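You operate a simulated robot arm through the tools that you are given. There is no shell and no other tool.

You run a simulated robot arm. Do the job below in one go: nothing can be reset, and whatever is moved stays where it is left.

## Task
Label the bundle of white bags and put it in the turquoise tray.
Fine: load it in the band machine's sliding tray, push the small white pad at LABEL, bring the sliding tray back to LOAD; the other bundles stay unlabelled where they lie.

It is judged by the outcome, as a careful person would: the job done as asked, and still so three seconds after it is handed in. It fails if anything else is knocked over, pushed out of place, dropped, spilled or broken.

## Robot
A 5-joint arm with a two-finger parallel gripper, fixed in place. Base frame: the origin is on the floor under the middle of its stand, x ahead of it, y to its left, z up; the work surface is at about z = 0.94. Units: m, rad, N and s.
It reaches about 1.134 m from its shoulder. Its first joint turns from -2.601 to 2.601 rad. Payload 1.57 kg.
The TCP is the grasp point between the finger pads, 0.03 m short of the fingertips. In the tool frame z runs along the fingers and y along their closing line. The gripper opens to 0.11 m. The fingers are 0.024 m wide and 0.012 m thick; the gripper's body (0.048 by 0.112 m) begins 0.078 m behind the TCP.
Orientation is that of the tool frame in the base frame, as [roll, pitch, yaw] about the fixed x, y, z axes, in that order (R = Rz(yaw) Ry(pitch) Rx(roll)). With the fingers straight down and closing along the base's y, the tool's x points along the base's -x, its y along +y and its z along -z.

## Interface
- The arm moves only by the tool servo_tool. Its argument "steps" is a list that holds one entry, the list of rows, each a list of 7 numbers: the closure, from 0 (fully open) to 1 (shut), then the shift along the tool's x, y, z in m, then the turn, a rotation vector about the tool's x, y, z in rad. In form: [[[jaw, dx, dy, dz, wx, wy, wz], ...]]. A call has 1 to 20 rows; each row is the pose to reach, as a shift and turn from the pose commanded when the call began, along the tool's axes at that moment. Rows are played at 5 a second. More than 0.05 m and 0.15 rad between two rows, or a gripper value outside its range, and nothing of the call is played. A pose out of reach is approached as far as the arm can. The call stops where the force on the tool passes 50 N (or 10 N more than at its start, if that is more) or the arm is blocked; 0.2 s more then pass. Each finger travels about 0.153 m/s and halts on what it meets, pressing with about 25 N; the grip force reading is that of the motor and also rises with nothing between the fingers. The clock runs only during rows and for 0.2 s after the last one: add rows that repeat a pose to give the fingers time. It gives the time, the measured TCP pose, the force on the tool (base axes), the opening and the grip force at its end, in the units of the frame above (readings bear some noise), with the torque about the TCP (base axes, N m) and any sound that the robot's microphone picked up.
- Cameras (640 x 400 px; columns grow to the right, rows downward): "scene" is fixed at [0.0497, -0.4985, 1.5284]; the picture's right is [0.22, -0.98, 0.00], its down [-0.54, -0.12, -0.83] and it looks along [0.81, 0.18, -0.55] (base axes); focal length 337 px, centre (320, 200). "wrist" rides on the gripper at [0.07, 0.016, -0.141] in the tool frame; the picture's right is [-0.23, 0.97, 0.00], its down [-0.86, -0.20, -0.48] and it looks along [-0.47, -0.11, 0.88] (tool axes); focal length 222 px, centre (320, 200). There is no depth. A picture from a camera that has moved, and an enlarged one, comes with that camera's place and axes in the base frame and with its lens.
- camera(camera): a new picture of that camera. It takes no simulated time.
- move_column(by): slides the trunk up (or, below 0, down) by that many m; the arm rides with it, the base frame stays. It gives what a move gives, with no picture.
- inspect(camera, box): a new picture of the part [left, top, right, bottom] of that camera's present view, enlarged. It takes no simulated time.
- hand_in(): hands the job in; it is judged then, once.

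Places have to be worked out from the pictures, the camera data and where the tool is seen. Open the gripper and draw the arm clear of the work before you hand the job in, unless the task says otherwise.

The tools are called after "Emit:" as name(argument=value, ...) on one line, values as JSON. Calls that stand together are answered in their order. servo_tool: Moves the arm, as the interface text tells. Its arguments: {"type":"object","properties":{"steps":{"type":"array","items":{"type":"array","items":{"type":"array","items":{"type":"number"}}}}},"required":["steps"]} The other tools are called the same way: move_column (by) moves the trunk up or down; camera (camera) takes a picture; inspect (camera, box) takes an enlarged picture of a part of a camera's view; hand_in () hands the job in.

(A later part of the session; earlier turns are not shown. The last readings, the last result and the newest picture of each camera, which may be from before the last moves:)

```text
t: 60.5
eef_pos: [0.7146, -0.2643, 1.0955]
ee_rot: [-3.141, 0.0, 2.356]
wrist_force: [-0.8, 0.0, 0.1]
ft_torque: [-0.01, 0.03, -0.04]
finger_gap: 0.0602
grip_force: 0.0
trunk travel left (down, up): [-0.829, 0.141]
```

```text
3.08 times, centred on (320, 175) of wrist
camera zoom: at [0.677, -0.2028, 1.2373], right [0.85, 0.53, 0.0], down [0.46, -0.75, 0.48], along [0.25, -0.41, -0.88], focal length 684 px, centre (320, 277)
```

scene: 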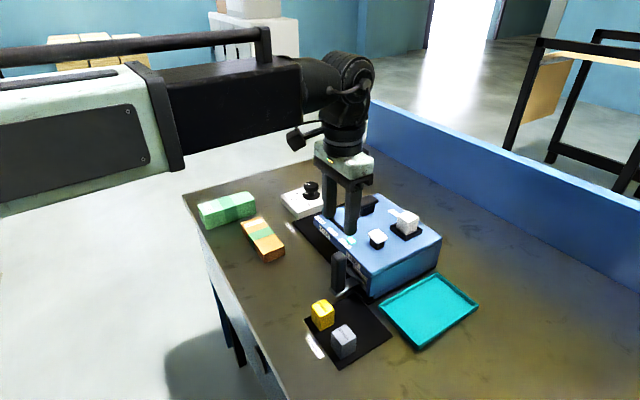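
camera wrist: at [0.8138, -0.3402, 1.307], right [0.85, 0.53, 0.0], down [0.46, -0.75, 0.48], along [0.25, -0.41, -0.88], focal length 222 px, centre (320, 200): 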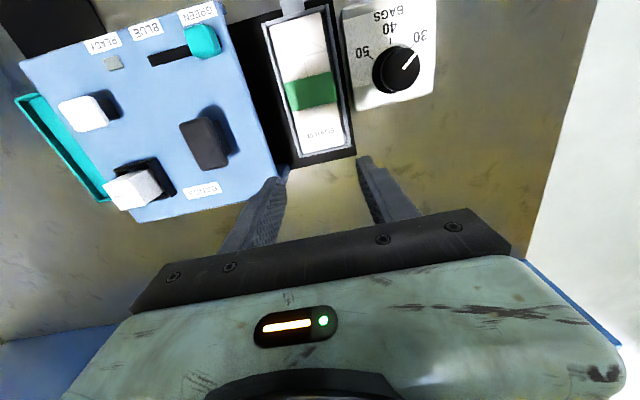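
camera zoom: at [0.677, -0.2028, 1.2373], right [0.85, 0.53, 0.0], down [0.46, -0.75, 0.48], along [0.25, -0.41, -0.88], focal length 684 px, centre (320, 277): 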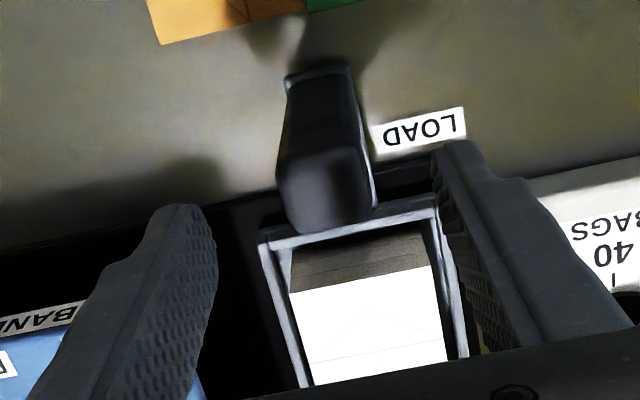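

Post is centred between the fingers. Lowering, gripping, and sliding the tray back to LABEL.

Emit:
move_column(by=-0.059)

Emit:
servo_tool(steps=[[[0.6, 0, 0, 0, 0, 0, 0], [0.75, 0, 0, 0, 0, 0, 0], [0.9, 0, 0, 0, 0, 0, 0], [1.0, 0, 0, 0, 0, 0, 0], [1.0, 0, 0, 0, 0, 0, 0]]])

Emit:
servo_tool(steps=[[[1.0, 0, -0.008, 0, 0, 0, 0], [1.0, 0, -0.02, 0, 0, 0, 0], [1.0, 0, -0.033, 0, 0, 0, 0], [1.0, 0, -0.046, 0, 0, 0, 0], [1.0, 0, -0.06, 0, 0, 0, 0], [1.0, 0, -0.074, 0, 0, 0, 0], [1.0, 0, -0.088, 0, 0, 0, 0], [1.0, 0, -0.102, 0, 0, 0, 0], [1.0, 0, -0.116, 0, 0, 0, 0], [1.0, 0, -0.13, 0, 0, 0, 0], [1.0, 0, -0.144, 0, 0, 0, 0], [1.0, 0, -0.158, 0, 0, 0, 0], [1.0, 0, -0.172, 0, 0, 0, 0], [1.0, 0, -0.186, 0, 0, 0, 0], [1.0, 0, -0.2, 0, 0, 0, 0], [1.0, 0, -0.212, 0, 0, 0, 0], [1.0, 0, -0.222, 0, 0, 0, 0], [1.0, 0, -0.2285, 0, 0, 0, 0], [1.0, 0, -0.2285, 0, 0, 0, 0]]])

Emit:
inspect(camera="scene", box=[300, 180, 440, 300])

```text
t: 61.5
eef_pos: [0.7156, -0.263, 1.0359]
ee_rot: [3.142, 0.0, 2.357]
wrist_force: [-0.6, -0.6, -0.3]
ft_torque: [0.01, 0.04, 0.01]
finger_gap: 0.0603
grip_force: 0.0
trunk travel left (down, up): [-0.77, 0.2]
```

```text
t: 62.7
eef_pos: [0.7151, -0.2645, 1.0365]
ee_rot: [3.141, 0.0, 2.357]
wrist_force: [2.1, -0.7, 1.5]
ft_torque: [0.14, 0.03, -0.07]
finger_gap: 0.026
grip_force: 36.9
trunk travel left (down, up): [-0.77, 0.2]
```

```text
t: 66.7
eef_pos: [0.5529, -0.4261, 1.038]
ee_rot: [-3.141, 0.0, 2.357]
wrist_force: [7.7, -7.4, 10.7]
ft_torque: [-0.79, -0.78, -0.09]
finger_gap: 0.026
grip_force: 36.3
trunk travel left (down, up): [-0.77, 0.2]
```

```text
3.33 times, centred on (370, 240) of scene
camera zoom: at [0.0497, -0.4985, 1.5284], right [0.22, -0.98, 0.0], down [-0.54, -0.12, -0.83], along [0.81, 0.18, -0.55], focal length 1124 px, centre (153, 67)
```

zoom: 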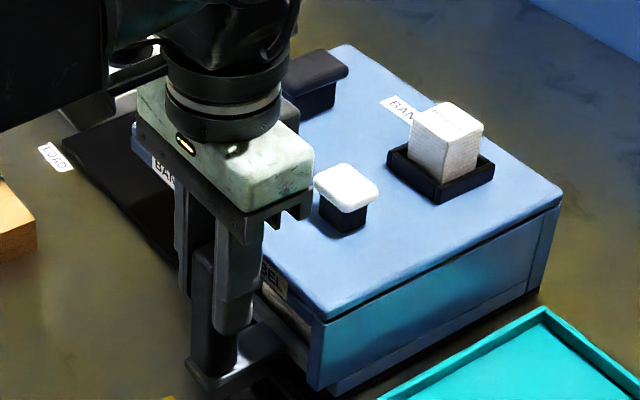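

Back at e1 ≈ 0.090. I'll probe gently whether a hard stop defines LABEL a few millimetres further.

Emit:
servo_tool(steps=[[[1.0, 0, -0.002, 0, 0, 0, 0], [1.0, 0, -0.004, 0, 0, 0, 0], [1.0, 0, -0.005, 0, 0, 0, 0], [1.0, 0, -0.005, 0, 0, 0, 0]]])

```text
t: 67.7
eef_pos: [0.5521, -0.4259, 1.0361]
ee_rot: [3.141, -0.001, 2.358]
wrist_force: [29.5, 12.3, 19.0]
ft_torque: [0.03, 0.17, -0.26]
finger_gap: 0.026
grip_force: 37.1
trunk travel left (down, up): [-0.77, 0.2]
```

A hard stop at e1 ≈ 0.089 confirms the tray is fully at LABEL. Releasing the post and rising to check the READY lamp.

Emit:
servo_tool(steps=[[[1.0, 0, 0.004, 0, 0, 0, 0], [0.8, 0, 0.005, 0, 0, 0, 0], [0.6, 0, 0.005, 0, 0, 0, 0], [0.45, 0, 0.005, 0, 0, 0, 0], [0.45, 0, 0.005, 0, 0, 0, 0]]])

Emit:
move_column(by=0.13)

Emit:
inspect(camera="scene", box=[300, 190, 440, 300])

Emit:
inspect(camera="wrist", box=[280, 130, 420, 250])

```text
t: 68.9
eef_pos: [0.5538, -0.4245, 1.0362]
ee_rot: [3.141, 0.0, 2.356]
wrist_force: [-0.2, 0.3, 0.4]
ft_torque: [0.03, -0.01, 0.02]
finger_gap: 0.0606
grip_force: 0.1
trunk travel left (down, up): [-0.77, 0.2]
```

```text
t: 70.5
eef_pos: [0.5531, -0.4243, 1.1669]
ee_rot: [-3.139, 0.0, 2.356]
wrist_force: [-0.3, -0.4, -0.5]
ft_torque: [-0.05, 0.0, 0.0]
finger_gap: 0.0606
grip_force: 0.1
trunk travel left (down, up): [-0.9, 0.07]
```

```text
3.64 times, centred on (370, 245) of scene
camera zoom: at [0.0497, -0.4985, 1.5284], right [0.22, -0.98, 0.0], down [-0.54, -0.12, -0.83], along [0.81, 0.18, -0.55], focal length 1226 px, centre (138, 36)
```

zoom: 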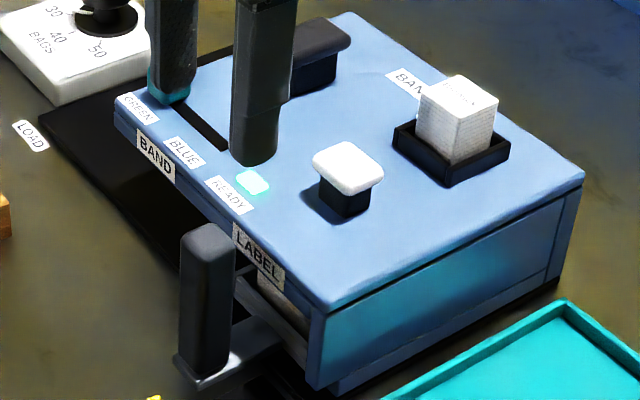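

```text
3.33 times, centred on (350, 190) of wrist
camera zoom: at [0.5155, -0.3641, 1.3082], right [0.85, 0.53, 0.0], down [0.46, -0.75, 0.48], along [0.25, -0.41, -0.88], focal length 740 px, centre (220, 233)
```

zoom: 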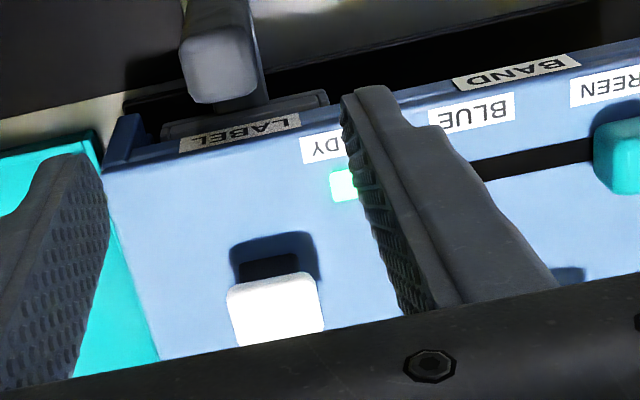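

READY is lit. Returning above the white pad for a full, held press.

Emit:
servo_tool(steps=[[[0.7, -0.02, 0, 0, 0, 0, 0], [0.9, -0.04, 0, 0, 0, 0, 0], [1.0, -0.06, 0, 0, 0, 0, 0], [1.0, -0.08, 0, 0, 0, 0, 0], [1.0, -0.1, -0.0008, 0, 0, 0, 0], [1.0, -0.1, -0.0008, 0, 0, 0, 0]]])

Emit:
move_column(by=-0.07)

Emit:
inspect(camera="scene", box=[340, 190, 440, 270])

```text
t: 71.9
eef_pos: [0.622, -0.4981, 1.1671]
ee_rot: [-3.141, 0.001, 2.356]
wrist_force: [0.3, -0.4, 0.3]
ft_torque: [0.02, 0.0, -0.01]
finger_gap: 0.0
grip_force: 21.2
trunk travel left (down, up): [-0.9, 0.07]
```

```text
t: 73.0
eef_pos: [0.6226, -0.4984, 1.0972]
ee_rot: [3.141, 0.0, 2.357]
wrist_force: [1.1, -0.2, 0.6]
ft_torque: [-0.01, -0.01, -0.05]
finger_gap: 0.0
grip_force: 20.4
trunk travel left (down, up): [-0.83, 0.14]
```

```text
5.00 times, centred on (390, 230) of scene
camera zoom: at [0.0497, -0.4985, 1.5284], right [0.22, -0.98, 0.0], down [-0.54, -0.12, -0.83], along [0.81, 0.18, -0.55], focal length 1686 px, centre (-30, 50)
```

zoom: 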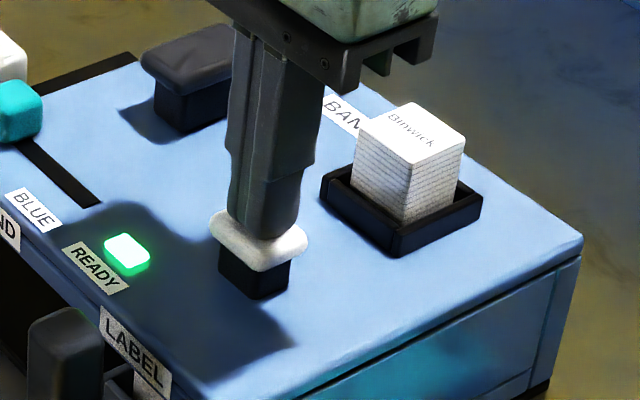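

Tips are just touching the pad. Pressing progressively deeper.

Emit:
move_column(by=-0.009)

Emit:
move_column(by=-0.004)

Emit:
move_column(by=-0.003)

Emit:
inspect(camera="scene", box=[340, 190, 440, 270])

```text
t: 73.6
eef_pos: [0.6234, -0.4975, 1.0882]
ee_rot: [3.141, 0.001, 2.356]
wrist_force: [2.6, -1.4, 5.2]
ft_torque: [-0.08, -0.09, 0.03]
finger_gap: 0.0002
grip_force: 21.3
trunk travel left (down, up): [-0.821, 0.149]
heard: click
```

```text
t: 74.1
eef_pos: [0.6224, -0.498, 1.0838]
ee_rot: [3.142, 0.002, 2.357]
wrist_force: [3.7, -2.8, 6.7]
ft_torque: [-0.1, -0.08, -0.01]
finger_gap: 0.0
grip_force: 20.9
trunk travel left (down, up): [-0.817, 0.153]
```

```text
t: 74.6
eef_pos: [0.6225, -0.4968, 1.0811]
ee_rot: [3.142, -0.001, 2.355]
wrist_force: [3.4, -4.0, 8.1]
ft_torque: [-0.13, -0.1, 0.02]
finger_gap: 0.0
grip_force: 21.6
trunk travel left (down, up): [-0.814, 0.156]
```

```text
5.00 times, centred on (390, 230) of scene
camera zoom: at [0.0497, -0.4985, 1.5284], right [0.22, -0.98, 0.0], down [-0.54, -0.12, -0.83], along [0.81, 0.18, -0.55], focal length 1686 px, centre (-30, 50)
```

zoom: 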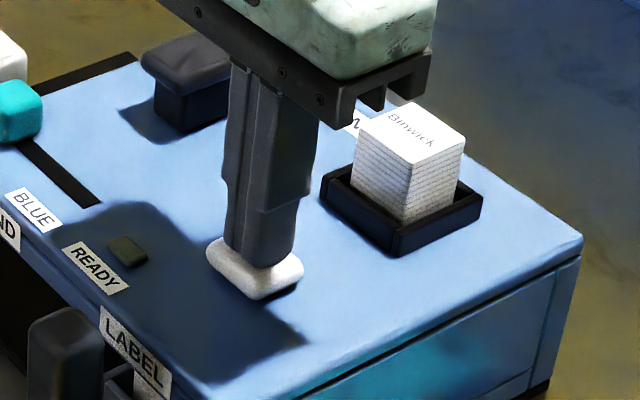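

The READY lamp went dark at full depth: the machine has now actually fired, which did not happen with the shallower press. Lifting off and watching the lamp and stack.

Emit:
move_column(by=0.086)

Emit:
servo_tool(steps=[[[1.0, 0.02, 0, 0, 0, 0, 0], [1.0, 0.045, 0, 0, 0, 0, 0], [0.9, 0.07, 0, 0, 0, 0, 0], [0.7, 0.09, 0, 0, 0, 0, 0], [0.5, 0.1, 0.0012, 0, 0, 0, 0], [0.45, 0.1, 0.0012, 0, 0, 0, 0]]])

Emit:
inspect(camera="scene", box=[300, 190, 440, 300])

Emit:
inspect(camera="scene", box=[350, 190, 440, 250])

```text
t: 75.8
eef_pos: [0.6239, -0.4992, 1.1662]
ee_rot: [-3.141, 0.0, 2.358]
wrist_force: [0.4, 0.0, 0.2]
ft_torque: [0.02, -0.01, 0.0]
finger_gap: 0.0
grip_force: 21.2
trunk travel left (down, up): [-0.9, 0.07]
```

```text
t: 77.2
eef_pos: [0.5532, -0.426, 1.1673]
ee_rot: [3.141, 0.002, 2.354]
wrist_force: [0.6, -0.4, 0.3]
ft_torque: [0.01, -0.01, 0.04]
finger_gap: 0.0605
grip_force: 0.0
trunk travel left (down, up): [-0.9, 0.07]
```

```text
3.64 times, centred on (370, 245) of scene
camera zoom: at [0.0497, -0.4985, 1.5284], right [0.22, -0.98, 0.0], down [-0.54, -0.12, -0.83], along [0.81, 0.18, -0.55], focal length 1226 px, centre (138, 36)
```

zoom: 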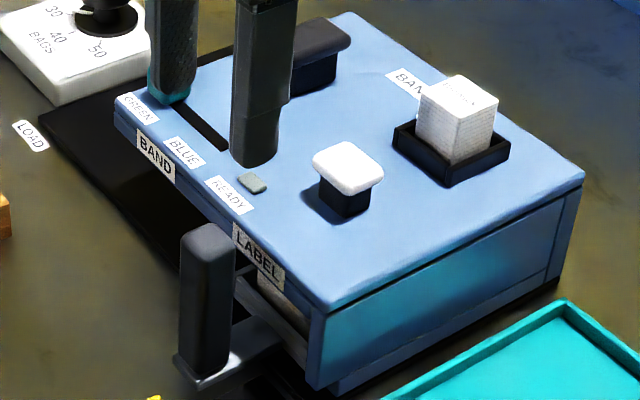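

```text
6.67 times, centred on (395, 220) of scene
camera zoom: at [0.0497, -0.4985, 1.5284], right [0.22, -0.98, 0.0], down [-0.54, -0.12, -0.83], along [0.81, 0.18, -0.55], focal length 2248 px, centre (-180, 67)
```

zoom: 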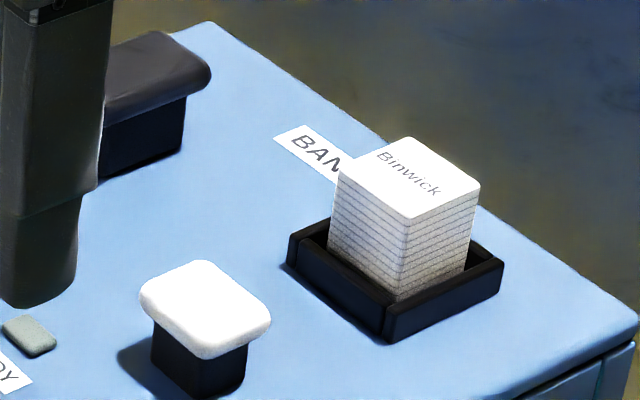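

READY stays off. In case this means the machine is still working, I'll wait a few seconds without moving and look again.

Emit:
servo_tool(steps=[[[0.45, 0, 0, 0, 0, 0, 0], [0.45, 0, 0, 0, 0, 0, 0], [0.45, 0, 0, 0, 0, 0, 0], [0.45, 0, 0, 0, 0, 0, 0], [0.45, 0, 0, 0, 0, 0, 0], [0.45, 0, 0, 0, 0, 0, 0], [0.45, 0, 0, 0, 0, 0, 0], [0.45, 0, 0, 0, 0, 0, 0], [0.45, 0, 0, 0, 0, 0, 0], [0.45, 0, 0, 0, 0, 0, 0], [0.45, 0, 0, 0, 0, 0, 0], [0.45, 0, 0, 0, 0, 0, 0], [0.45, 0, 0, 0, 0, 0, 0], [0.45, 0, 0, 0, 0, 0, 0], [0.45, 0, 0, 0, 0, 0, 0]]])

Emit:
inspect(camera="scene", box=[300, 190, 440, 300])

```text
t: 80.5
eef_pos: [0.5524, -0.4257, 1.1656]
ee_rot: [-3.141, 0.002, 2.355]
wrist_force: [-0.3, -0.2, 0.6]
ft_torque: [0.0, 0.01, 0.05]
finger_gap: 0.0605
grip_force: 0.0
trunk travel left (down, up): [-0.9, 0.07]
```

```text
3.64 times, centred on (370, 245) of scene
camera zoom: at [0.0497, -0.4985, 1.5284], right [0.22, -0.98, 0.0], down [-0.54, -0.12, -0.83], along [0.81, 0.18, -0.55], focal length 1226 px, centre (138, 36)
```

zoom: 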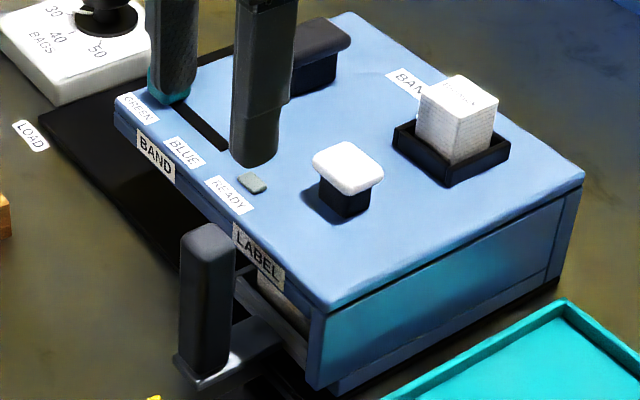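

The lamp is steady off, so the cycle seems finished. Lowering onto the post and bringing the tray back to LOAD.

Emit:
move_column(by=-0.07)

Emit:
inspect(camera="wrist", box=[240, 110, 400, 240])

```text
t: 81.5
eef_pos: [0.5512, -0.4251, 1.0969]
ee_rot: [-3.141, 0.001, 2.355]
wrist_force: [0.4, -0.9, 0.4]
ft_torque: [0.03, -0.03, 0.0]
finger_gap: 0.0605
grip_force: 0.1
trunk travel left (down, up): [-0.83, 0.14]
```

```text
3.08 times, centred on (320, 175) of wrist
camera zoom: at [0.5147, -0.3644, 1.2383], right [0.85, 0.53, 0.0], down [0.46, -0.75, 0.48], along [0.25, -0.41, -0.88], focal length 684 px, centre (320, 277)
```

zoom: 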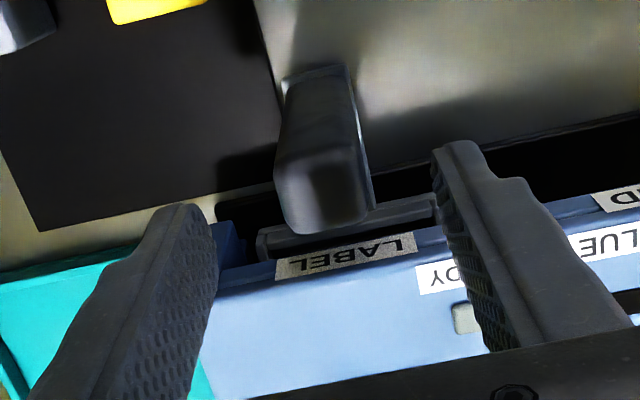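

Post is well centred. Lowering, gripping, and sliding back to LOAD.

Emit:
move_column(by=-0.06)

Emit:
servo_tool(steps=[[[0.6, 0, 0, 0, 0, 0, 0], [0.75, 0, 0, 0, 0, 0, 0], [0.9, 0, 0, 0, 0, 0, 0], [1.0, 0, 0, 0, 0, 0, 0], [1.0, 0, 0, 0, 0, 0, 0]]])

Emit:
servo_tool(steps=[[[1.0, 0, 0.008, 0, 0, 0, 0], [1.0, 0, 0.02, 0, 0, 0, 0], [1.0, 0, 0.033, 0, 0, 0, 0], [1.0, 0, 0.046, 0, 0, 0, 0], [1.0, 0, 0.06, 0, 0, 0, 0], [1.0, 0, 0.074, 0, 0, 0, 0], [1.0, 0, 0.088, 0, 0, 0, 0], [1.0, 0, 0.102, 0, 0, 0, 0], [1.0, 0, 0.116, 0, 0, 0, 0], [1.0, 0, 0.13, 0, 0, 0, 0], [1.0, 0, 0.144, 0, 0, 0, 0], [1.0, 0, 0.158, 0, 0, 0, 0], [1.0, 0, 0.172, 0, 0, 0, 0], [1.0, 0, 0.186, 0, 0, 0, 0], [1.0, 0, 0.2, 0, 0, 0, 0], [1.0, 0, 0.21, 0, 0, 0, 0], [1.0, 0, 0.218, 0, 0, 0, 0], [1.0, 0, 0.223, 0, 0, 0, 0], [1.0, 0, 0.223, 0, 0, 0, 0]]])

```text
t: 82.5
eef_pos: [0.5537, -0.4256, 1.0365]
ee_rot: [3.14, -0.001, 2.355]
wrist_force: [0.6, -0.1, 0.2]
ft_torque: [0.01, -0.01, 0.01]
finger_gap: 0.0605
grip_force: 0.1
trunk travel left (down, up): [-0.77, 0.2]
```

```text
t: 83.7
eef_pos: [0.5516, -0.4255, 1.037]
ee_rot: [-3.141, -0.001, 2.355]
wrist_force: [1.0, -0.2, 1.7]
ft_torque: [0.15, 0.02, -0.03]
finger_gap: 0.026
grip_force: 37.3
trunk travel left (down, up): [-0.77, 0.2]
```

```text
t: 87.7
eef_pos: [0.7095, -0.2684, 1.0364]
ee_rot: [3.141, -0.001, 2.354]
wrist_force: [-0.6, 1.5, -0.3]
ft_torque: [0.28, 0.26, -0.11]
finger_gap: 0.0258
grip_force: 37.0
trunk travel left (down, up): [-0.77, 0.2]
```

Nine millimetres left to the LOAD stop; finishing, then releasing and rising.

Emit:
servo_tool(steps=[[[1.0, 0, 0.003, 0, 0, 0, 0], [1.0, 0, 0.006, 0, 0, 0, 0], [1.0, 0, 0.008, 0, 0, 0, 0], [1.0, 0, 0.0092, 0, 0, 0, 0], [1.0, 0, 0.0092, 0, 0, 0, 0]]])

Emit:
servo_tool(steps=[[[0.8, 0, 0, 0, 0, 0, 0], [0.6, 0, 0, 0, 0, 0, 0], [0.45, 0, 0, 0, 0, 0, 0], [0.45, 0, 0, 0, 0, 0, 0]]])

Emit:
move_column(by=0.13)

Emit:
inspect(camera="scene", box=[270, 170, 390, 260])

Emit:
inspect(camera="wrist", box=[270, 120, 400, 240])

```text
t: 88.9
eef_pos: [0.7156, -0.2628, 1.0377]
ee_rot: [-3.141, 0.0, 2.357]
wrist_force: [-19.4, -5.0, -17.9]
ft_torque: [-0.1, -0.76, 0.08]
finger_gap: 0.026
grip_force: 37.0
trunk travel left (down, up): [-0.77, 0.2]
```

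```text
t: 89.9
eef_pos: [0.7178, -0.2615, 1.0373]
ee_rot: [3.14, 0.001, 2.356]
wrist_force: [0.2, 0.1, 0.3]
ft_torque: [0.0, -0.03, 0.01]
finger_gap: 0.0603
grip_force: 0.0
trunk travel left (down, up): [-0.77, 0.2]
```

```text
t: 91.5
eef_pos: [0.718, -0.2616, 1.1668]
ee_rot: [3.14, -0.002, 2.357]
wrist_force: [0.4, 0.1, -0.3]
ft_torque: [0.01, 0.0, -0.02]
finger_gap: 0.0605
grip_force: 0.0
trunk travel left (down, up): [-0.9, 0.07]
```

```text
4.44 times, centred on (330, 215) of scene
camera zoom: at [0.0497, -0.4985, 1.5284], right [0.22, -0.98, 0.0], down [-0.54, -0.12, -0.83], along [0.81, 0.18, -0.55], focal length 1498 px, centre (276, 133)
```

zoom: 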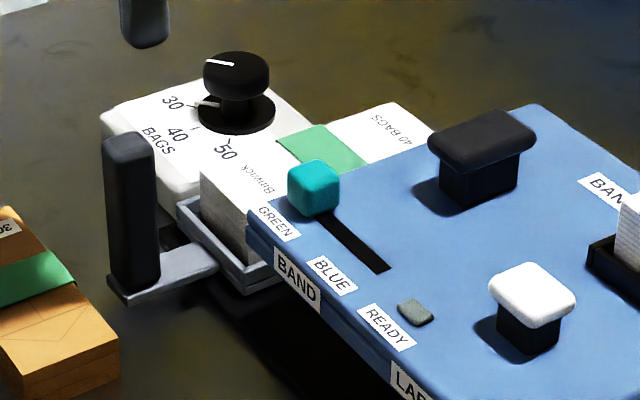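

```text
3.33 times, centred on (335, 180) of wrist
camera zoom: at [0.6794, -0.1999, 1.3082], right [0.85, 0.53, 0.0], down [0.46, -0.75, 0.48], along [0.25, -0.41, -0.88], focal length 740 px, centre (270, 267)
```

zoom: 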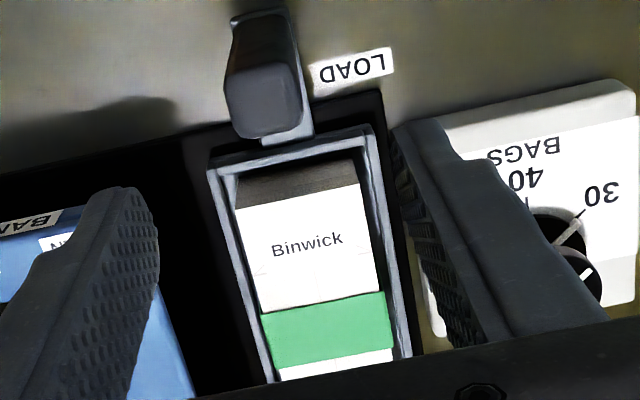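

The Binwick label is on the white bundle now, and the tray is at its LOAD stop. Moving over the bundle with jaws at 80 mm and lowering partway to pick it up.

Emit:
servo_tool(steps=[[[0.4, -0.03, -0.0006, 0, 0, 0, 0], [0.35, -0.06, -0.0012, 0, 0, 0, 0], [0.3, -0.09, -0.0018, 0, 0, 0, 0], [0.27, -0.115, -0.0022, 0, 0, 0, 0], [0.27, -0.1373, -0.0025, 0, 0, 0, 0], [0.27, -0.1373, -0.0025, 0, 0, 0, 0]]])

Emit:
move_column(by=-0.1)

Emit:
camera(camera="wrist")

Emit:
inspect(camera="scene", box=[270, 130, 410, 250])

```text
t: 92.9
eef_pos: [0.812, -0.3599, 1.1671]
ee_rot: [3.141, 0.0, 2.355]
wrist_force: [-0.2, -0.4, 1.5]
ft_torque: [-0.04, 0.03, -0.02]
finger_gap: 0.0803
grip_force: 0.2
trunk travel left (down, up): [-0.9, 0.07]
```

```text
t: 94.2
eef_pos: [0.8124, -0.3589, 1.0677]
ee_rot: [-3.141, 0.0, 2.356]
wrist_force: [0.2, 0.1, 0.1]
ft_torque: [0.02, 0.0, -0.01]
finger_gap: 0.0803
grip_force: 0.1
trunk travel left (down, up): [-0.8, 0.17]
```

```text
taken
camera wrist: at [0.774, -0.2981, 1.2083], right [0.85, 0.53, 0.0], down [0.46, -0.75, 0.48], along [0.25, -0.41, -0.88], focal length 222 px, centre (320, 200)
```

wrist: 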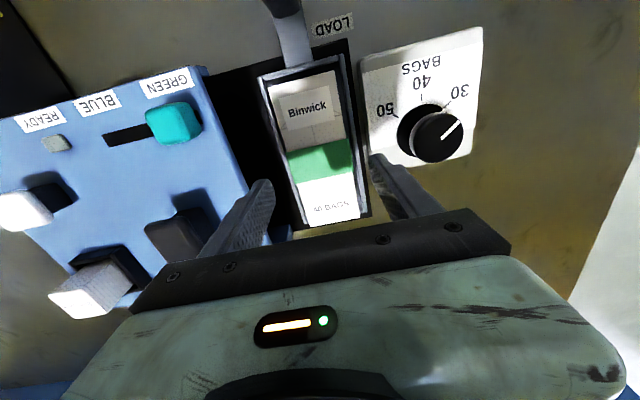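

```text
3.33 times, centred on (340, 190) of scene
camera zoom: at [0.0497, -0.4985, 1.5284], right [0.22, -0.98, 0.0], down [-0.54, -0.12, -0.83], along [0.81, 0.18, -0.55], focal length 1124 px, centre (253, 233)
```

zoom: 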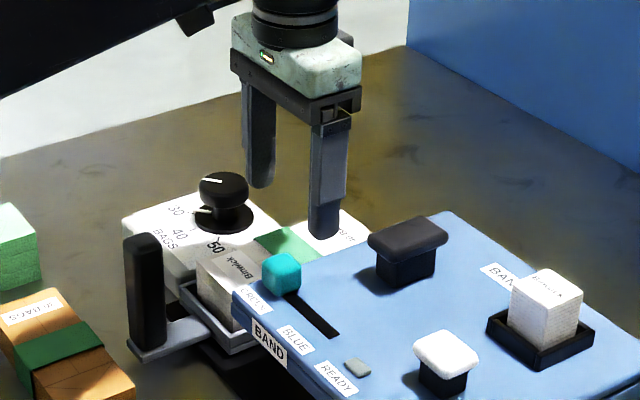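

Bundle is centred between the fingers over its band. Lowering to the same height as at release (tips above the rim) and gripping.

Emit:
move_column(by=-0.04)

Emit:
inspect(camera="wrist", box=[200, 0, 480, 240])

Emit:
inspect(camera="scene", box=[290, 150, 400, 240])

```text
t: 95.1
eef_pos: [0.8118, -0.3582, 1.0271]
ee_rot: [-3.14, -0.001, 2.358]
wrist_force: [0.1, 0.4, -0.4]
ft_torque: [-0.03, 0.0, 0.0]
finger_gap: 0.0802
grip_force: 0.0
trunk travel left (down, up): [-0.76, 0.21]
```

```text
1.67 times, centred on (340, 120) of wrist
camera zoom: at [0.774, -0.2981, 1.1683], right [0.85, 0.53, 0.0], down [0.46, -0.75, 0.48], along [0.25, -0.41, -0.88], focal length 370 px, centre (287, 333)
```

zoom: 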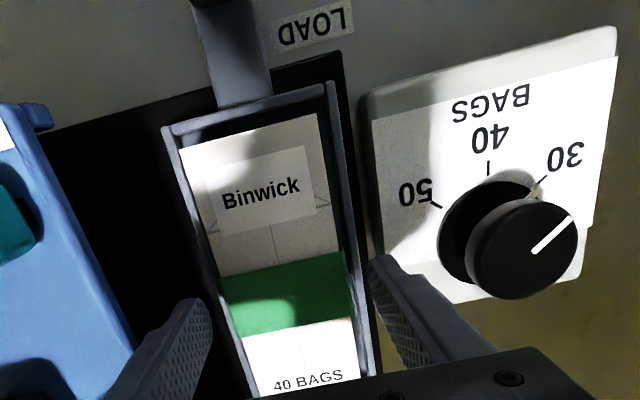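

```text
4.44 times, centred on (345, 195) of scene
camera zoom: at [0.0497, -0.4985, 1.5284], right [0.22, -0.98, 0.0], down [-0.54, -0.12, -0.83], along [0.81, 0.18, -0.55], focal length 1498 px, centre (209, 222)
```

zoom: 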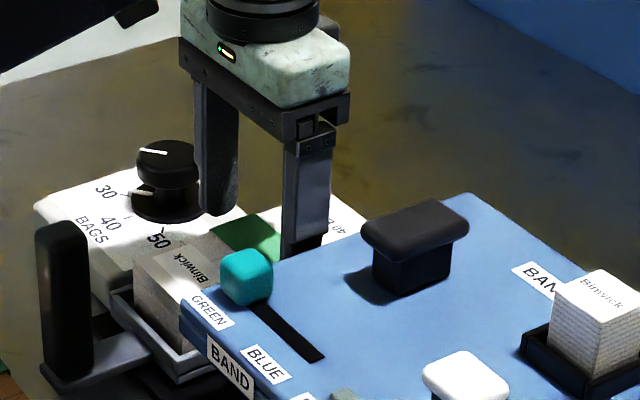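

Still centred. Lowering the last 21 mm and closing.

Emit:
move_column(by=-0.021)

Emit:
servo_tool(steps=[[[0.4, 0, 0, 0, 0, 0, 0], [0.5, 0, 0, 0, 0, 0, 0], [0.65, 0, 0, 0, 0, 0, 0], [0.8, 0, 0, 0, 0, 0, 0], [0.8, 0, 0, 0, 0, 0, 0]]])

Emit:
inspect(camera="wrist", box=[200, 0, 480, 240])

```text
t: 95.8
eef_pos: [0.8109, -0.3606, 1.0052]
ee_rot: [3.141, 0.0, 2.357]
wrist_force: [0.0, 0.5, 0.4]
ft_torque: [-0.01, 0.0, -0.02]
finger_gap: 0.0803
grip_force: 0.1
trunk travel left (down, up): [-0.739, 0.231]
```

```text
t: 97.0
eef_pos: [0.8114, -0.3589, 1.0054]
ee_rot: [-3.141, -0.001, 2.356]
wrist_force: [0.3, 0.8, 0.1]
ft_torque: [-0.02, -0.04, 0.0]
finger_gap: 0.0596
grip_force: 25.0
trunk travel left (down, up): [-0.739, 0.231]
```

```text
1.67 times, centred on (340, 120) of wrist
camera zoom: at [0.7741, -0.2981, 1.1473], right [0.85, 0.53, 0.0], down [0.46, -0.75, 0.48], along [0.25, -0.41, -0.88], focal length 370 px, centre (287, 333)
```

zoom: 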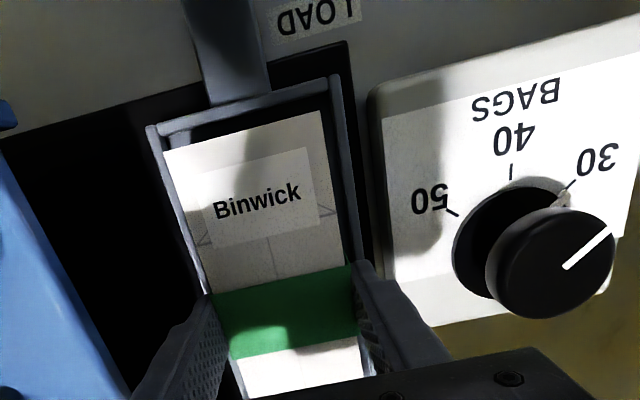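

Firm grip at 59.6 mm, same as before. Lifting slowly at first, then to a carrying height.

Emit:
move_column(by=0.03)

Emit:
move_column(by=0.16)

Emit:
camera(camera="scene")

Emit:
camera(camera="wrist")

```text
t: 97.7
eef_pos: [0.8118, -0.3605, 1.035]
ee_rot: [-3.141, 0.001, 2.357]
wrist_force: [0.9, -0.5, -1.3]
ft_torque: [0.0, 0.02, -0.01]
finger_gap: 0.0595
grip_force: 25.1
trunk travel left (down, up): [-0.769, 0.201]
```

```text
t: 99.5
eef_pos: [0.8118, -0.3592, 1.1969]
ee_rot: [-3.141, -0.001, 2.356]
wrist_force: [-0.1, 0.4, -1.6]
ft_torque: [-0.02, 0.01, 0.02]
finger_gap: 0.0595
grip_force: 25.3
trunk travel left (down, up): [-0.929, 0.041]
```

```text
taken
```

scene: 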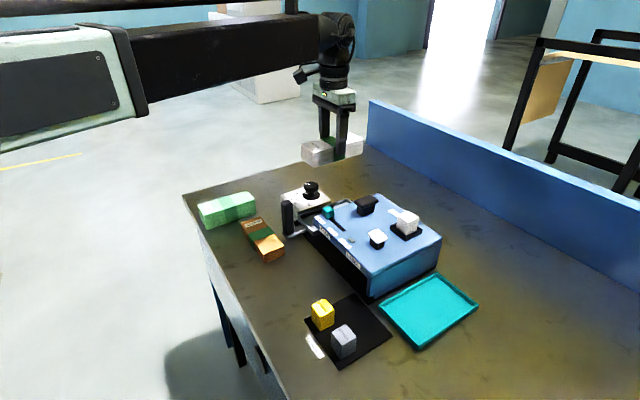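

```text
taken
camera wrist: at [0.7744, -0.2982, 1.337], right [0.85, 0.53, 0.0], down [0.46, -0.75, 0.48], along [0.25, -0.41, -0.88], focal length 222 px, centre (320, 200)
```

wrist: 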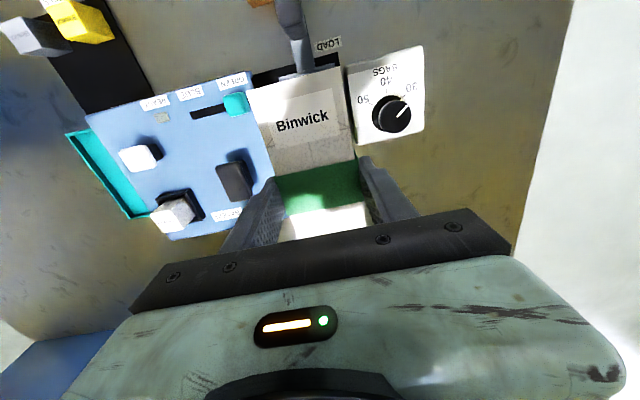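

Bundle is lifted with its label in place. Zooming on the turquoise tray to locate it precisely.

Emit:
inspect(camera="scene", box=[360, 250, 500, 370])

Emit:
inspect(camera="wrist", box=[50, 110, 230, 250])

```text
3.33 times, centred on (430, 310) of scene
camera zoom: at [0.0497, -0.4985, 1.5284], right [0.22, -0.98, 0.0], down [-0.54, -0.12, -0.83], along [0.81, 0.18, -0.55], focal length 1124 px, centre (-47, -167)
```

zoom: 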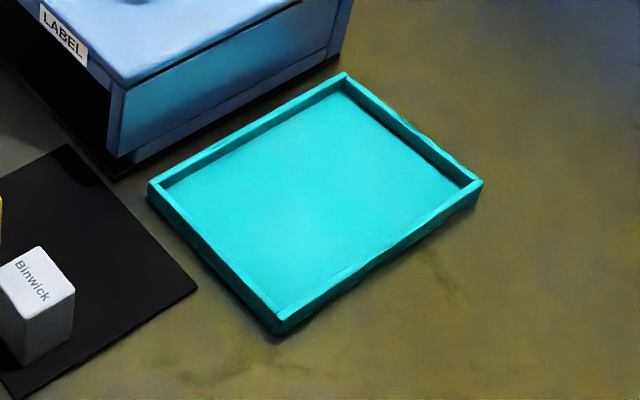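

```text
2.86 times, centred on (140, 180) of wrist
camera zoom: at [0.7744, -0.2982, 1.337], right [0.85, 0.53, 0.0], down [0.46, -0.75, 0.48], along [0.25, -0.41, -0.88], focal length 635 px, centre (834, 257)
```

zoom: 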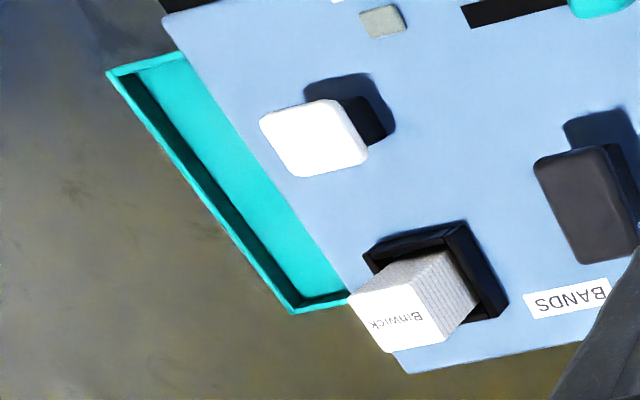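

Turquoise tray: centre (0.555, -0.619), outer 0.178 × 0.111 m, aligned with the bundle's present orientation, rim top ≈ 0.955. Moving straight across at carrying height (bundle bottom ≈ 1.148, above the label stack).

Emit:
servo_tool(steps=[[[0.8, 0, -0.015, 0, 0, 0, 0], [0.8, 0, -0.037, 0, 0, 0, 0], [0.8, 0, -0.061, 0, 0, 0, 0], [0.8, 0, -0.086, 0, 0, 0, 0], [0.8, 0, -0.111, 0, 0, 0, 0], [0.8, 0, -0.136, 0, 0, 0, 0], [0.8, 0, -0.161, 0, 0, 0, 0], [0.8, 0, -0.186, 0, 0, 0, 0], [0.8, 0, -0.211, 0, 0, 0, 0], [0.8, 0, -0.236, 0, 0, 0, 0], [0.8, 0, -0.261, 0, 0, 0, 0], [0.8, -0.0005, -0.286, 0, 0, 0, 0], [0.8, -0.001, -0.311, 0, 0, 0, 0], [0.8, -0.001, -0.334, 0, 0, 0, 0], [0.8, -0.0015, -0.352, 0, 0, 0, 0], [0.8, -0.0015, -0.365, 0, 0, 0, 0], [0.8, -0.0015, -0.365, 0, 0, 0, 0]]])

Emit:
camera(camera="wrist")

Emit:
camera(camera="scene")

```text
t: 103.1
eef_pos: [0.5558, -0.6179, 1.1948]
ee_rot: [-3.141, 0.0, 2.356]
wrist_force: [-0.5, -0.1, -1.5]
ft_torque: [0.0, -0.04, 0.02]
finger_gap: 0.0594
grip_force: 24.4
trunk travel left (down, up): [-0.929, 0.041]
```

```text
taken
camera wrist: at [0.5177, -0.5578, 1.3372], right [0.85, 0.53, 0.0], down [0.46, -0.75, 0.48], along [0.25, -0.41, -0.88], focal length 222 px, centre (320, 200)
```

wrist: 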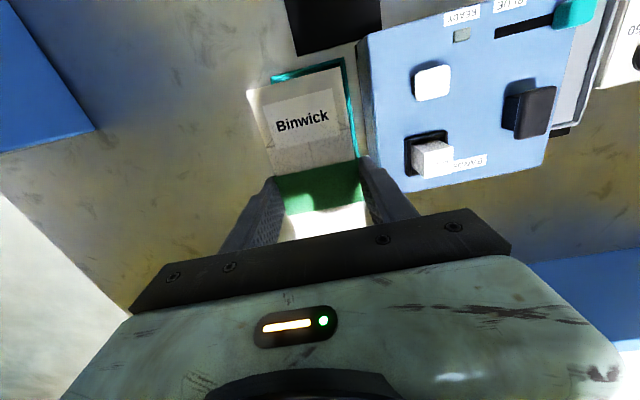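

```text
taken
```

scene: 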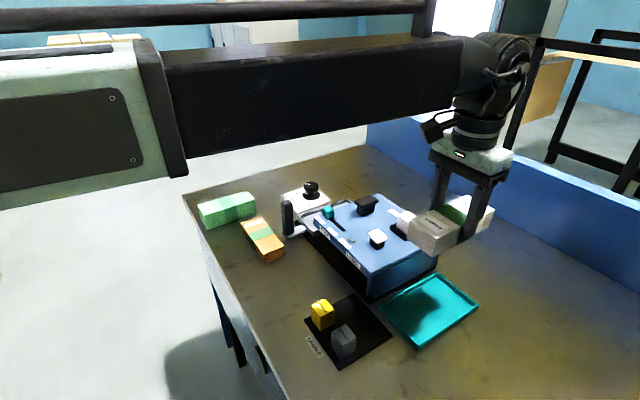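

Positioned over the turquoise tray. Lowering most of the way and checking alignment.

Emit:
move_column(by=-0.15)

Emit:
camera(camera="wrist")

Emit:
inspect(camera="scene", box=[340, 190, 520, 370])

```text
t: 104.9
eef_pos: [0.5556, -0.6196, 1.0446]
ee_rot: [3.141, 0.001, 2.356]
wrist_force: [0.4, 0.6, -1.5]
ft_torque: [-0.02, 0.01, 0.0]
finger_gap: 0.0598
grip_force: 24.5
trunk travel left (down, up): [-0.779, 0.191]
```

```text
taken
camera wrist: at [0.5178, -0.5576, 1.1872], right [0.85, 0.53, 0.0], down [0.46, -0.75, 0.48], along [0.25, -0.41, -0.88], focal length 222 px, centre (320, 200)
```

wrist: 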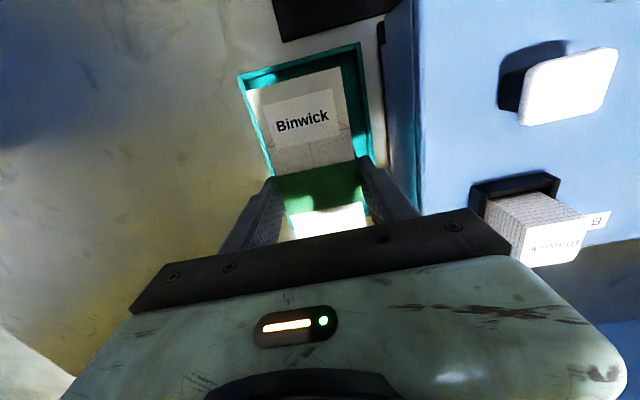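

```text
2.22 times, centred on (430, 280) of scene
camera zoom: at [0.0497, -0.4985, 1.5284], right [0.22, -0.98, 0.0], down [-0.54, -0.12, -0.83], along [0.81, 0.18, -0.55], focal length 749 px, centre (76, 22)
```

zoom: 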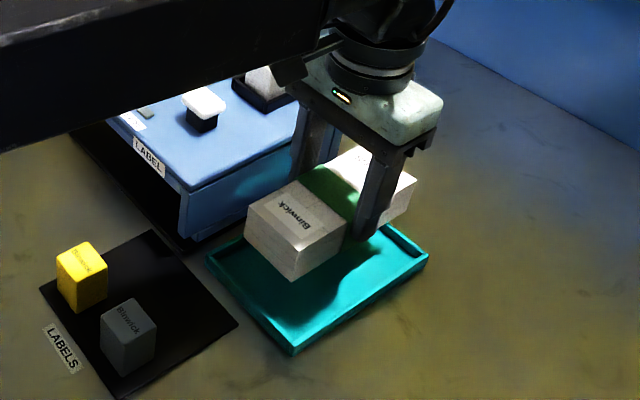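

Aligned within the tray rim. Lowering further in decreasing steps to contact.

Emit:
move_column(by=-0.038)

Emit:
move_column(by=-0.008)

Emit:
inspect(camera="scene", box=[370, 230, 490, 350])

Emit:
inspect(camera="wrist", box=[200, 0, 480, 240])

```text
t: 105.7
eef_pos: [0.5562, -0.6179, 1.0082]
ee_rot: [3.141, 0.002, 2.355]
wrist_force: [-1.3, 0.2, -1.2]
ft_torque: [-0.01, 0.02, -0.02]
finger_gap: 0.0595
grip_force: 24.7
trunk travel left (down, up): [-0.741, 0.229]
```

```text
t: 106.3
eef_pos: [0.5551, -0.6186, 1.0004]
ee_rot: [-3.141, 0.001, 2.355]
wrist_force: [0.4, 0.4, -0.5]
ft_torque: [0.03, 0.0, 0.02]
finger_gap: 0.0595
grip_force: 24.8
trunk travel left (down, up): [-0.733, 0.237]
```

```text
3.33 times, centred on (430, 290) of scene
camera zoom: at [0.0497, -0.4985, 1.5284], right [0.22, -0.98, 0.0], down [-0.54, -0.12, -0.83], along [0.81, 0.18, -0.55], focal length 1124 px, centre (-47, -100)
```

zoom: 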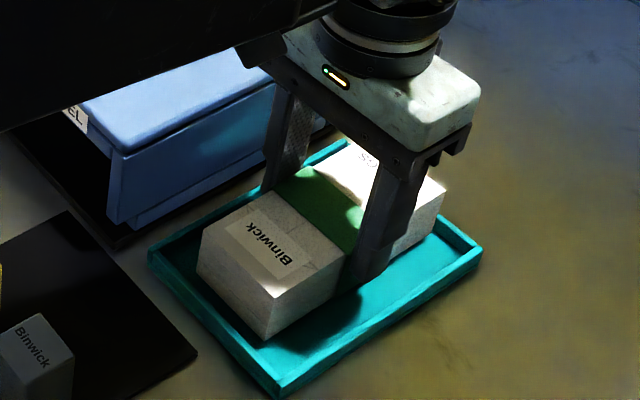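

```text
1.67 times, centred on (340, 120) of wrist
camera zoom: at [0.5178, -0.5576, 1.1412], right [0.85, 0.53, 0.0], down [0.46, -0.75, 0.48], along [0.25, -0.41, -0.88], focal length 370 px, centre (287, 333)
```

zoom: 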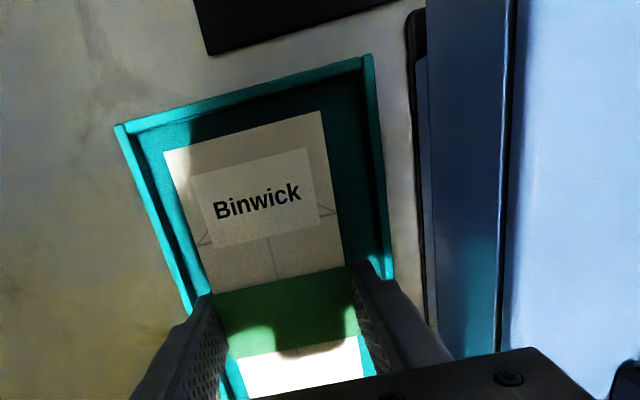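

Well inside the tray on all sides, not yet touching. Continuing in 3 mm steps.

Emit:
move_column(by=-0.004)

Emit:
move_column(by=-0.003)

```text
t: 106.8
eef_pos: [0.5558, -0.6194, 0.9947]
ee_rot: [3.14, 0.001, 2.355]
wrist_force: [-0.2, 0.9, -1.3]
ft_torque: [-0.03, -0.04, 0.02]
finger_gap: 0.0593
grip_force: 24.6
trunk travel left (down, up): [-0.729, 0.241]
```

```text
t: 107.3
eef_pos: [0.5555, -0.6196, 0.9932]
ee_rot: [-3.141, 0.0, 2.357]
wrist_force: [-0.6, 0.3, -0.5]
ft_torque: [-0.03, -0.06, 0.01]
finger_gap: 0.0596
grip_force: 25.2
trunk travel left (down, up): [-0.726, 0.244]
```

Emit:
move_column(by=-0.002)

Emit:
inspect(camera="scene", box=[370, 260, 450, 350])

```text
t: 107.8
eef_pos: [0.5548, -0.6167, 0.9919]
ee_rot: [3.141, 0.001, 2.356]
wrist_force: [3.9, -4.8, 19.2]
ft_torque: [-0.15, -0.14, -0.02]
finger_gap: 0.0595
grip_force: 25.0
trunk travel left (down, up): [-0.724, 0.246]
```

```text
4.44 times, centred on (410, 305) of scene
camera zoom: at [0.0497, -0.4985, 1.5284], right [0.22, -0.98, 0.0], down [-0.54, -0.12, -0.83], along [0.81, 0.18, -0.55], focal length 1498 px, centre (-80, -267)
```

zoom: 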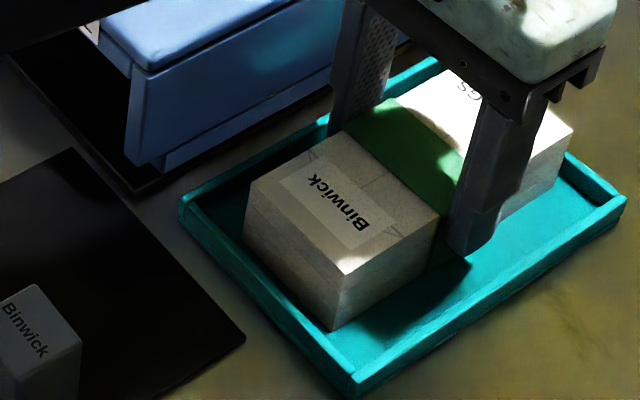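

Contact with the tray floor (19 N, same flat signature as before). Relieving the preload, then opening.

Emit:
move_column(by=0.002)

Emit:
servo_tool(steps=[[[0.42, 0, 0, 0, 0, 0, 0], [0.36, 0, 0, 0, 0, 0, 0], [0.3, 0, 0, 0, 0, 0, 0], [0.25, 0, 0, 0, 0, 0, 0], [0.25, 0, 0, 0, 0, 0, 0]]])

Emit:
move_column(by=0.06)

Emit:
inspect(camera="scene", box=[360, 220, 500, 360])

Emit:
camera(camera="wrist")

```text
t: 108.4
eef_pos: [0.5554, -0.619, 0.9923]
ee_rot: [3.14, -0.001, 2.356]
wrist_force: [0.1, 1.9, -1.7]
ft_torque: [0.01, 0.02, -0.04]
finger_gap: 0.0593
grip_force: 25.3
trunk travel left (down, up): [-0.726, 0.244]
```

```text
t: 109.6
eef_pos: [0.5558, -0.6196, 0.9927]
ee_rot: [3.141, 0.0, 2.357]
wrist_force: [-0.3, -0.4, -0.1]
ft_torque: [-0.01, 0.01, 0.0]
finger_gap: 0.0825
grip_force: 0.0
trunk travel left (down, up): [-0.726, 0.244]
```

```text
t: 110.6
eef_pos: [0.5567, -0.6188, 1.0525]
ee_rot: [-3.141, -0.001, 2.356]
wrist_force: [-0.3, -0.6, 0.7]
ft_torque: [0.01, 0.01, 0.02]
finger_gap: 0.0823
grip_force: 0.0
trunk travel left (down, up): [-0.786, 0.184]
```

```text
2.86 times, centred on (430, 290) of scene
camera zoom: at [0.0497, -0.4985, 1.5284], right [0.22, -0.98, 0.0], down [-0.54, -0.12, -0.83], along [0.81, 0.18, -0.55], focal length 963 px, centre (6, -57)
```

zoom: 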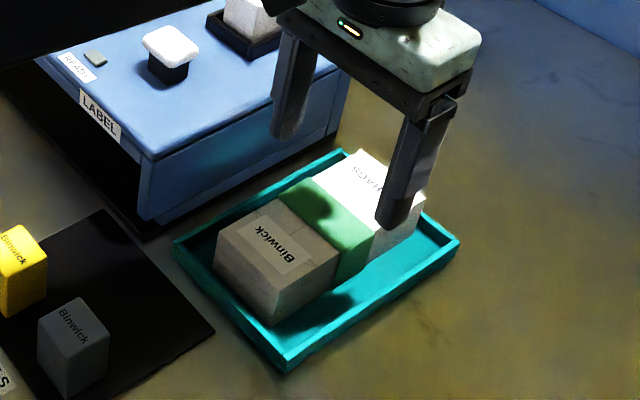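

```text
taken
camera wrist: at [0.5179, -0.5575, 1.1943], right [0.85, 0.53, 0.0], down [0.46, -0.75, 0.48], along [0.25, -0.41, -0.88], focal length 222 px, centre (320, 200)
```

wrist: 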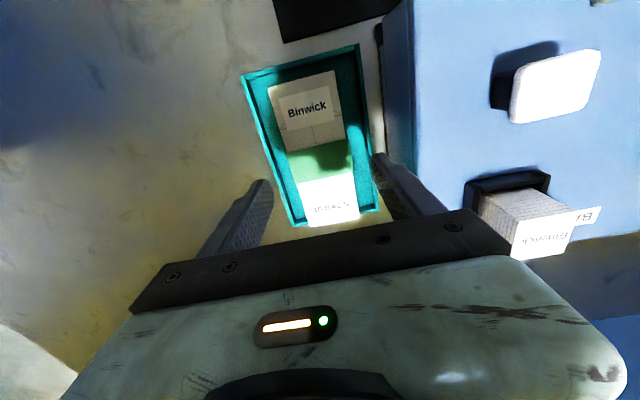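

The bundle lies flat in the turquoise tray with its label up. Raising and drawing the arm clear.

Emit:
move_column(by=0.17)

Emit:
servo_tool(steps=[[[0.2, 0.025, 0, 0, 0, 0, 0], [0.1, 0.05, 0, 0, 0, 0, 0], [0, 0.075, 0, 0, 0, 0, 0], [0, 0.1, 0, 0, 0, 0, 0], [0, 0.125, 0, 0, 0, 0, 0], [0, 0.15, 0, 0, 0, 0, 0], [0, 0.15, 0, 0, 0, 0, 0]]])

Emit:
camera(camera="scene")

Emit:
camera(camera="wrist")

```text
t: 112.5
eef_pos: [0.5561, -0.6196, 1.2227]
ee_rot: [-3.14, 0.001, 2.356]
wrist_force: [0.5, 0.1, 1.1]
ft_torque: [-0.05, -0.01, -0.01]
finger_gap: 0.0824
grip_force: 0.0
trunk travel left (down, up): [-0.956, 0.014]
```

```text
t: 114.1
eef_pos: [0.4494, -0.5124, 1.2227]
ee_rot: [3.141, -0.001, 2.356]
wrist_force: [0.7, -0.3, 0.0]
ft_torque: [-0.01, 0.05, 0.01]
finger_gap: 0.11
grip_force: 0.1
trunk travel left (down, up): [-0.956, 0.014]
```

```text
taken
```

scene: 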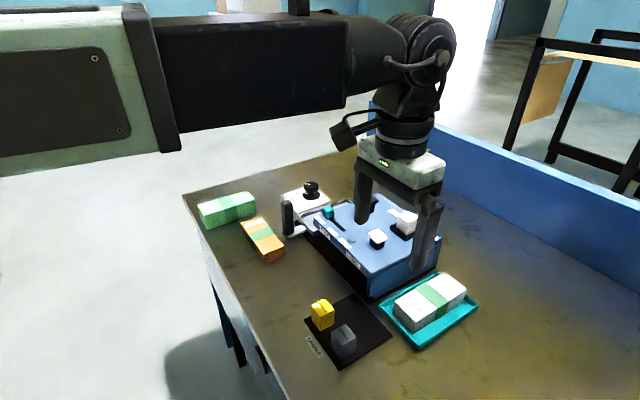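

```text
taken
camera wrist: at [0.4101, -0.4511, 1.3642], right [0.85, 0.53, 0.0], down [0.46, -0.75, 0.48], along [0.25, -0.41, -0.88], focal length 222 px, centre (320, 200)
```

wrist: 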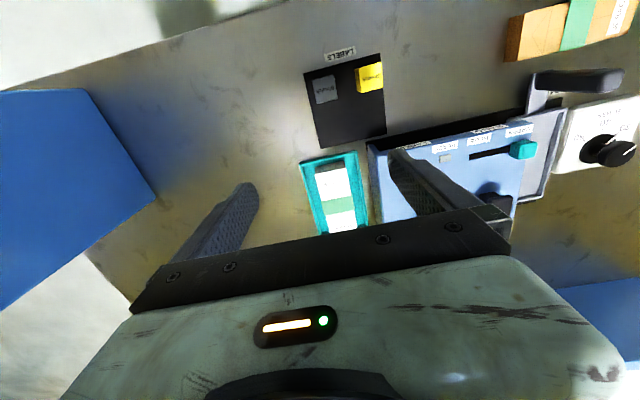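

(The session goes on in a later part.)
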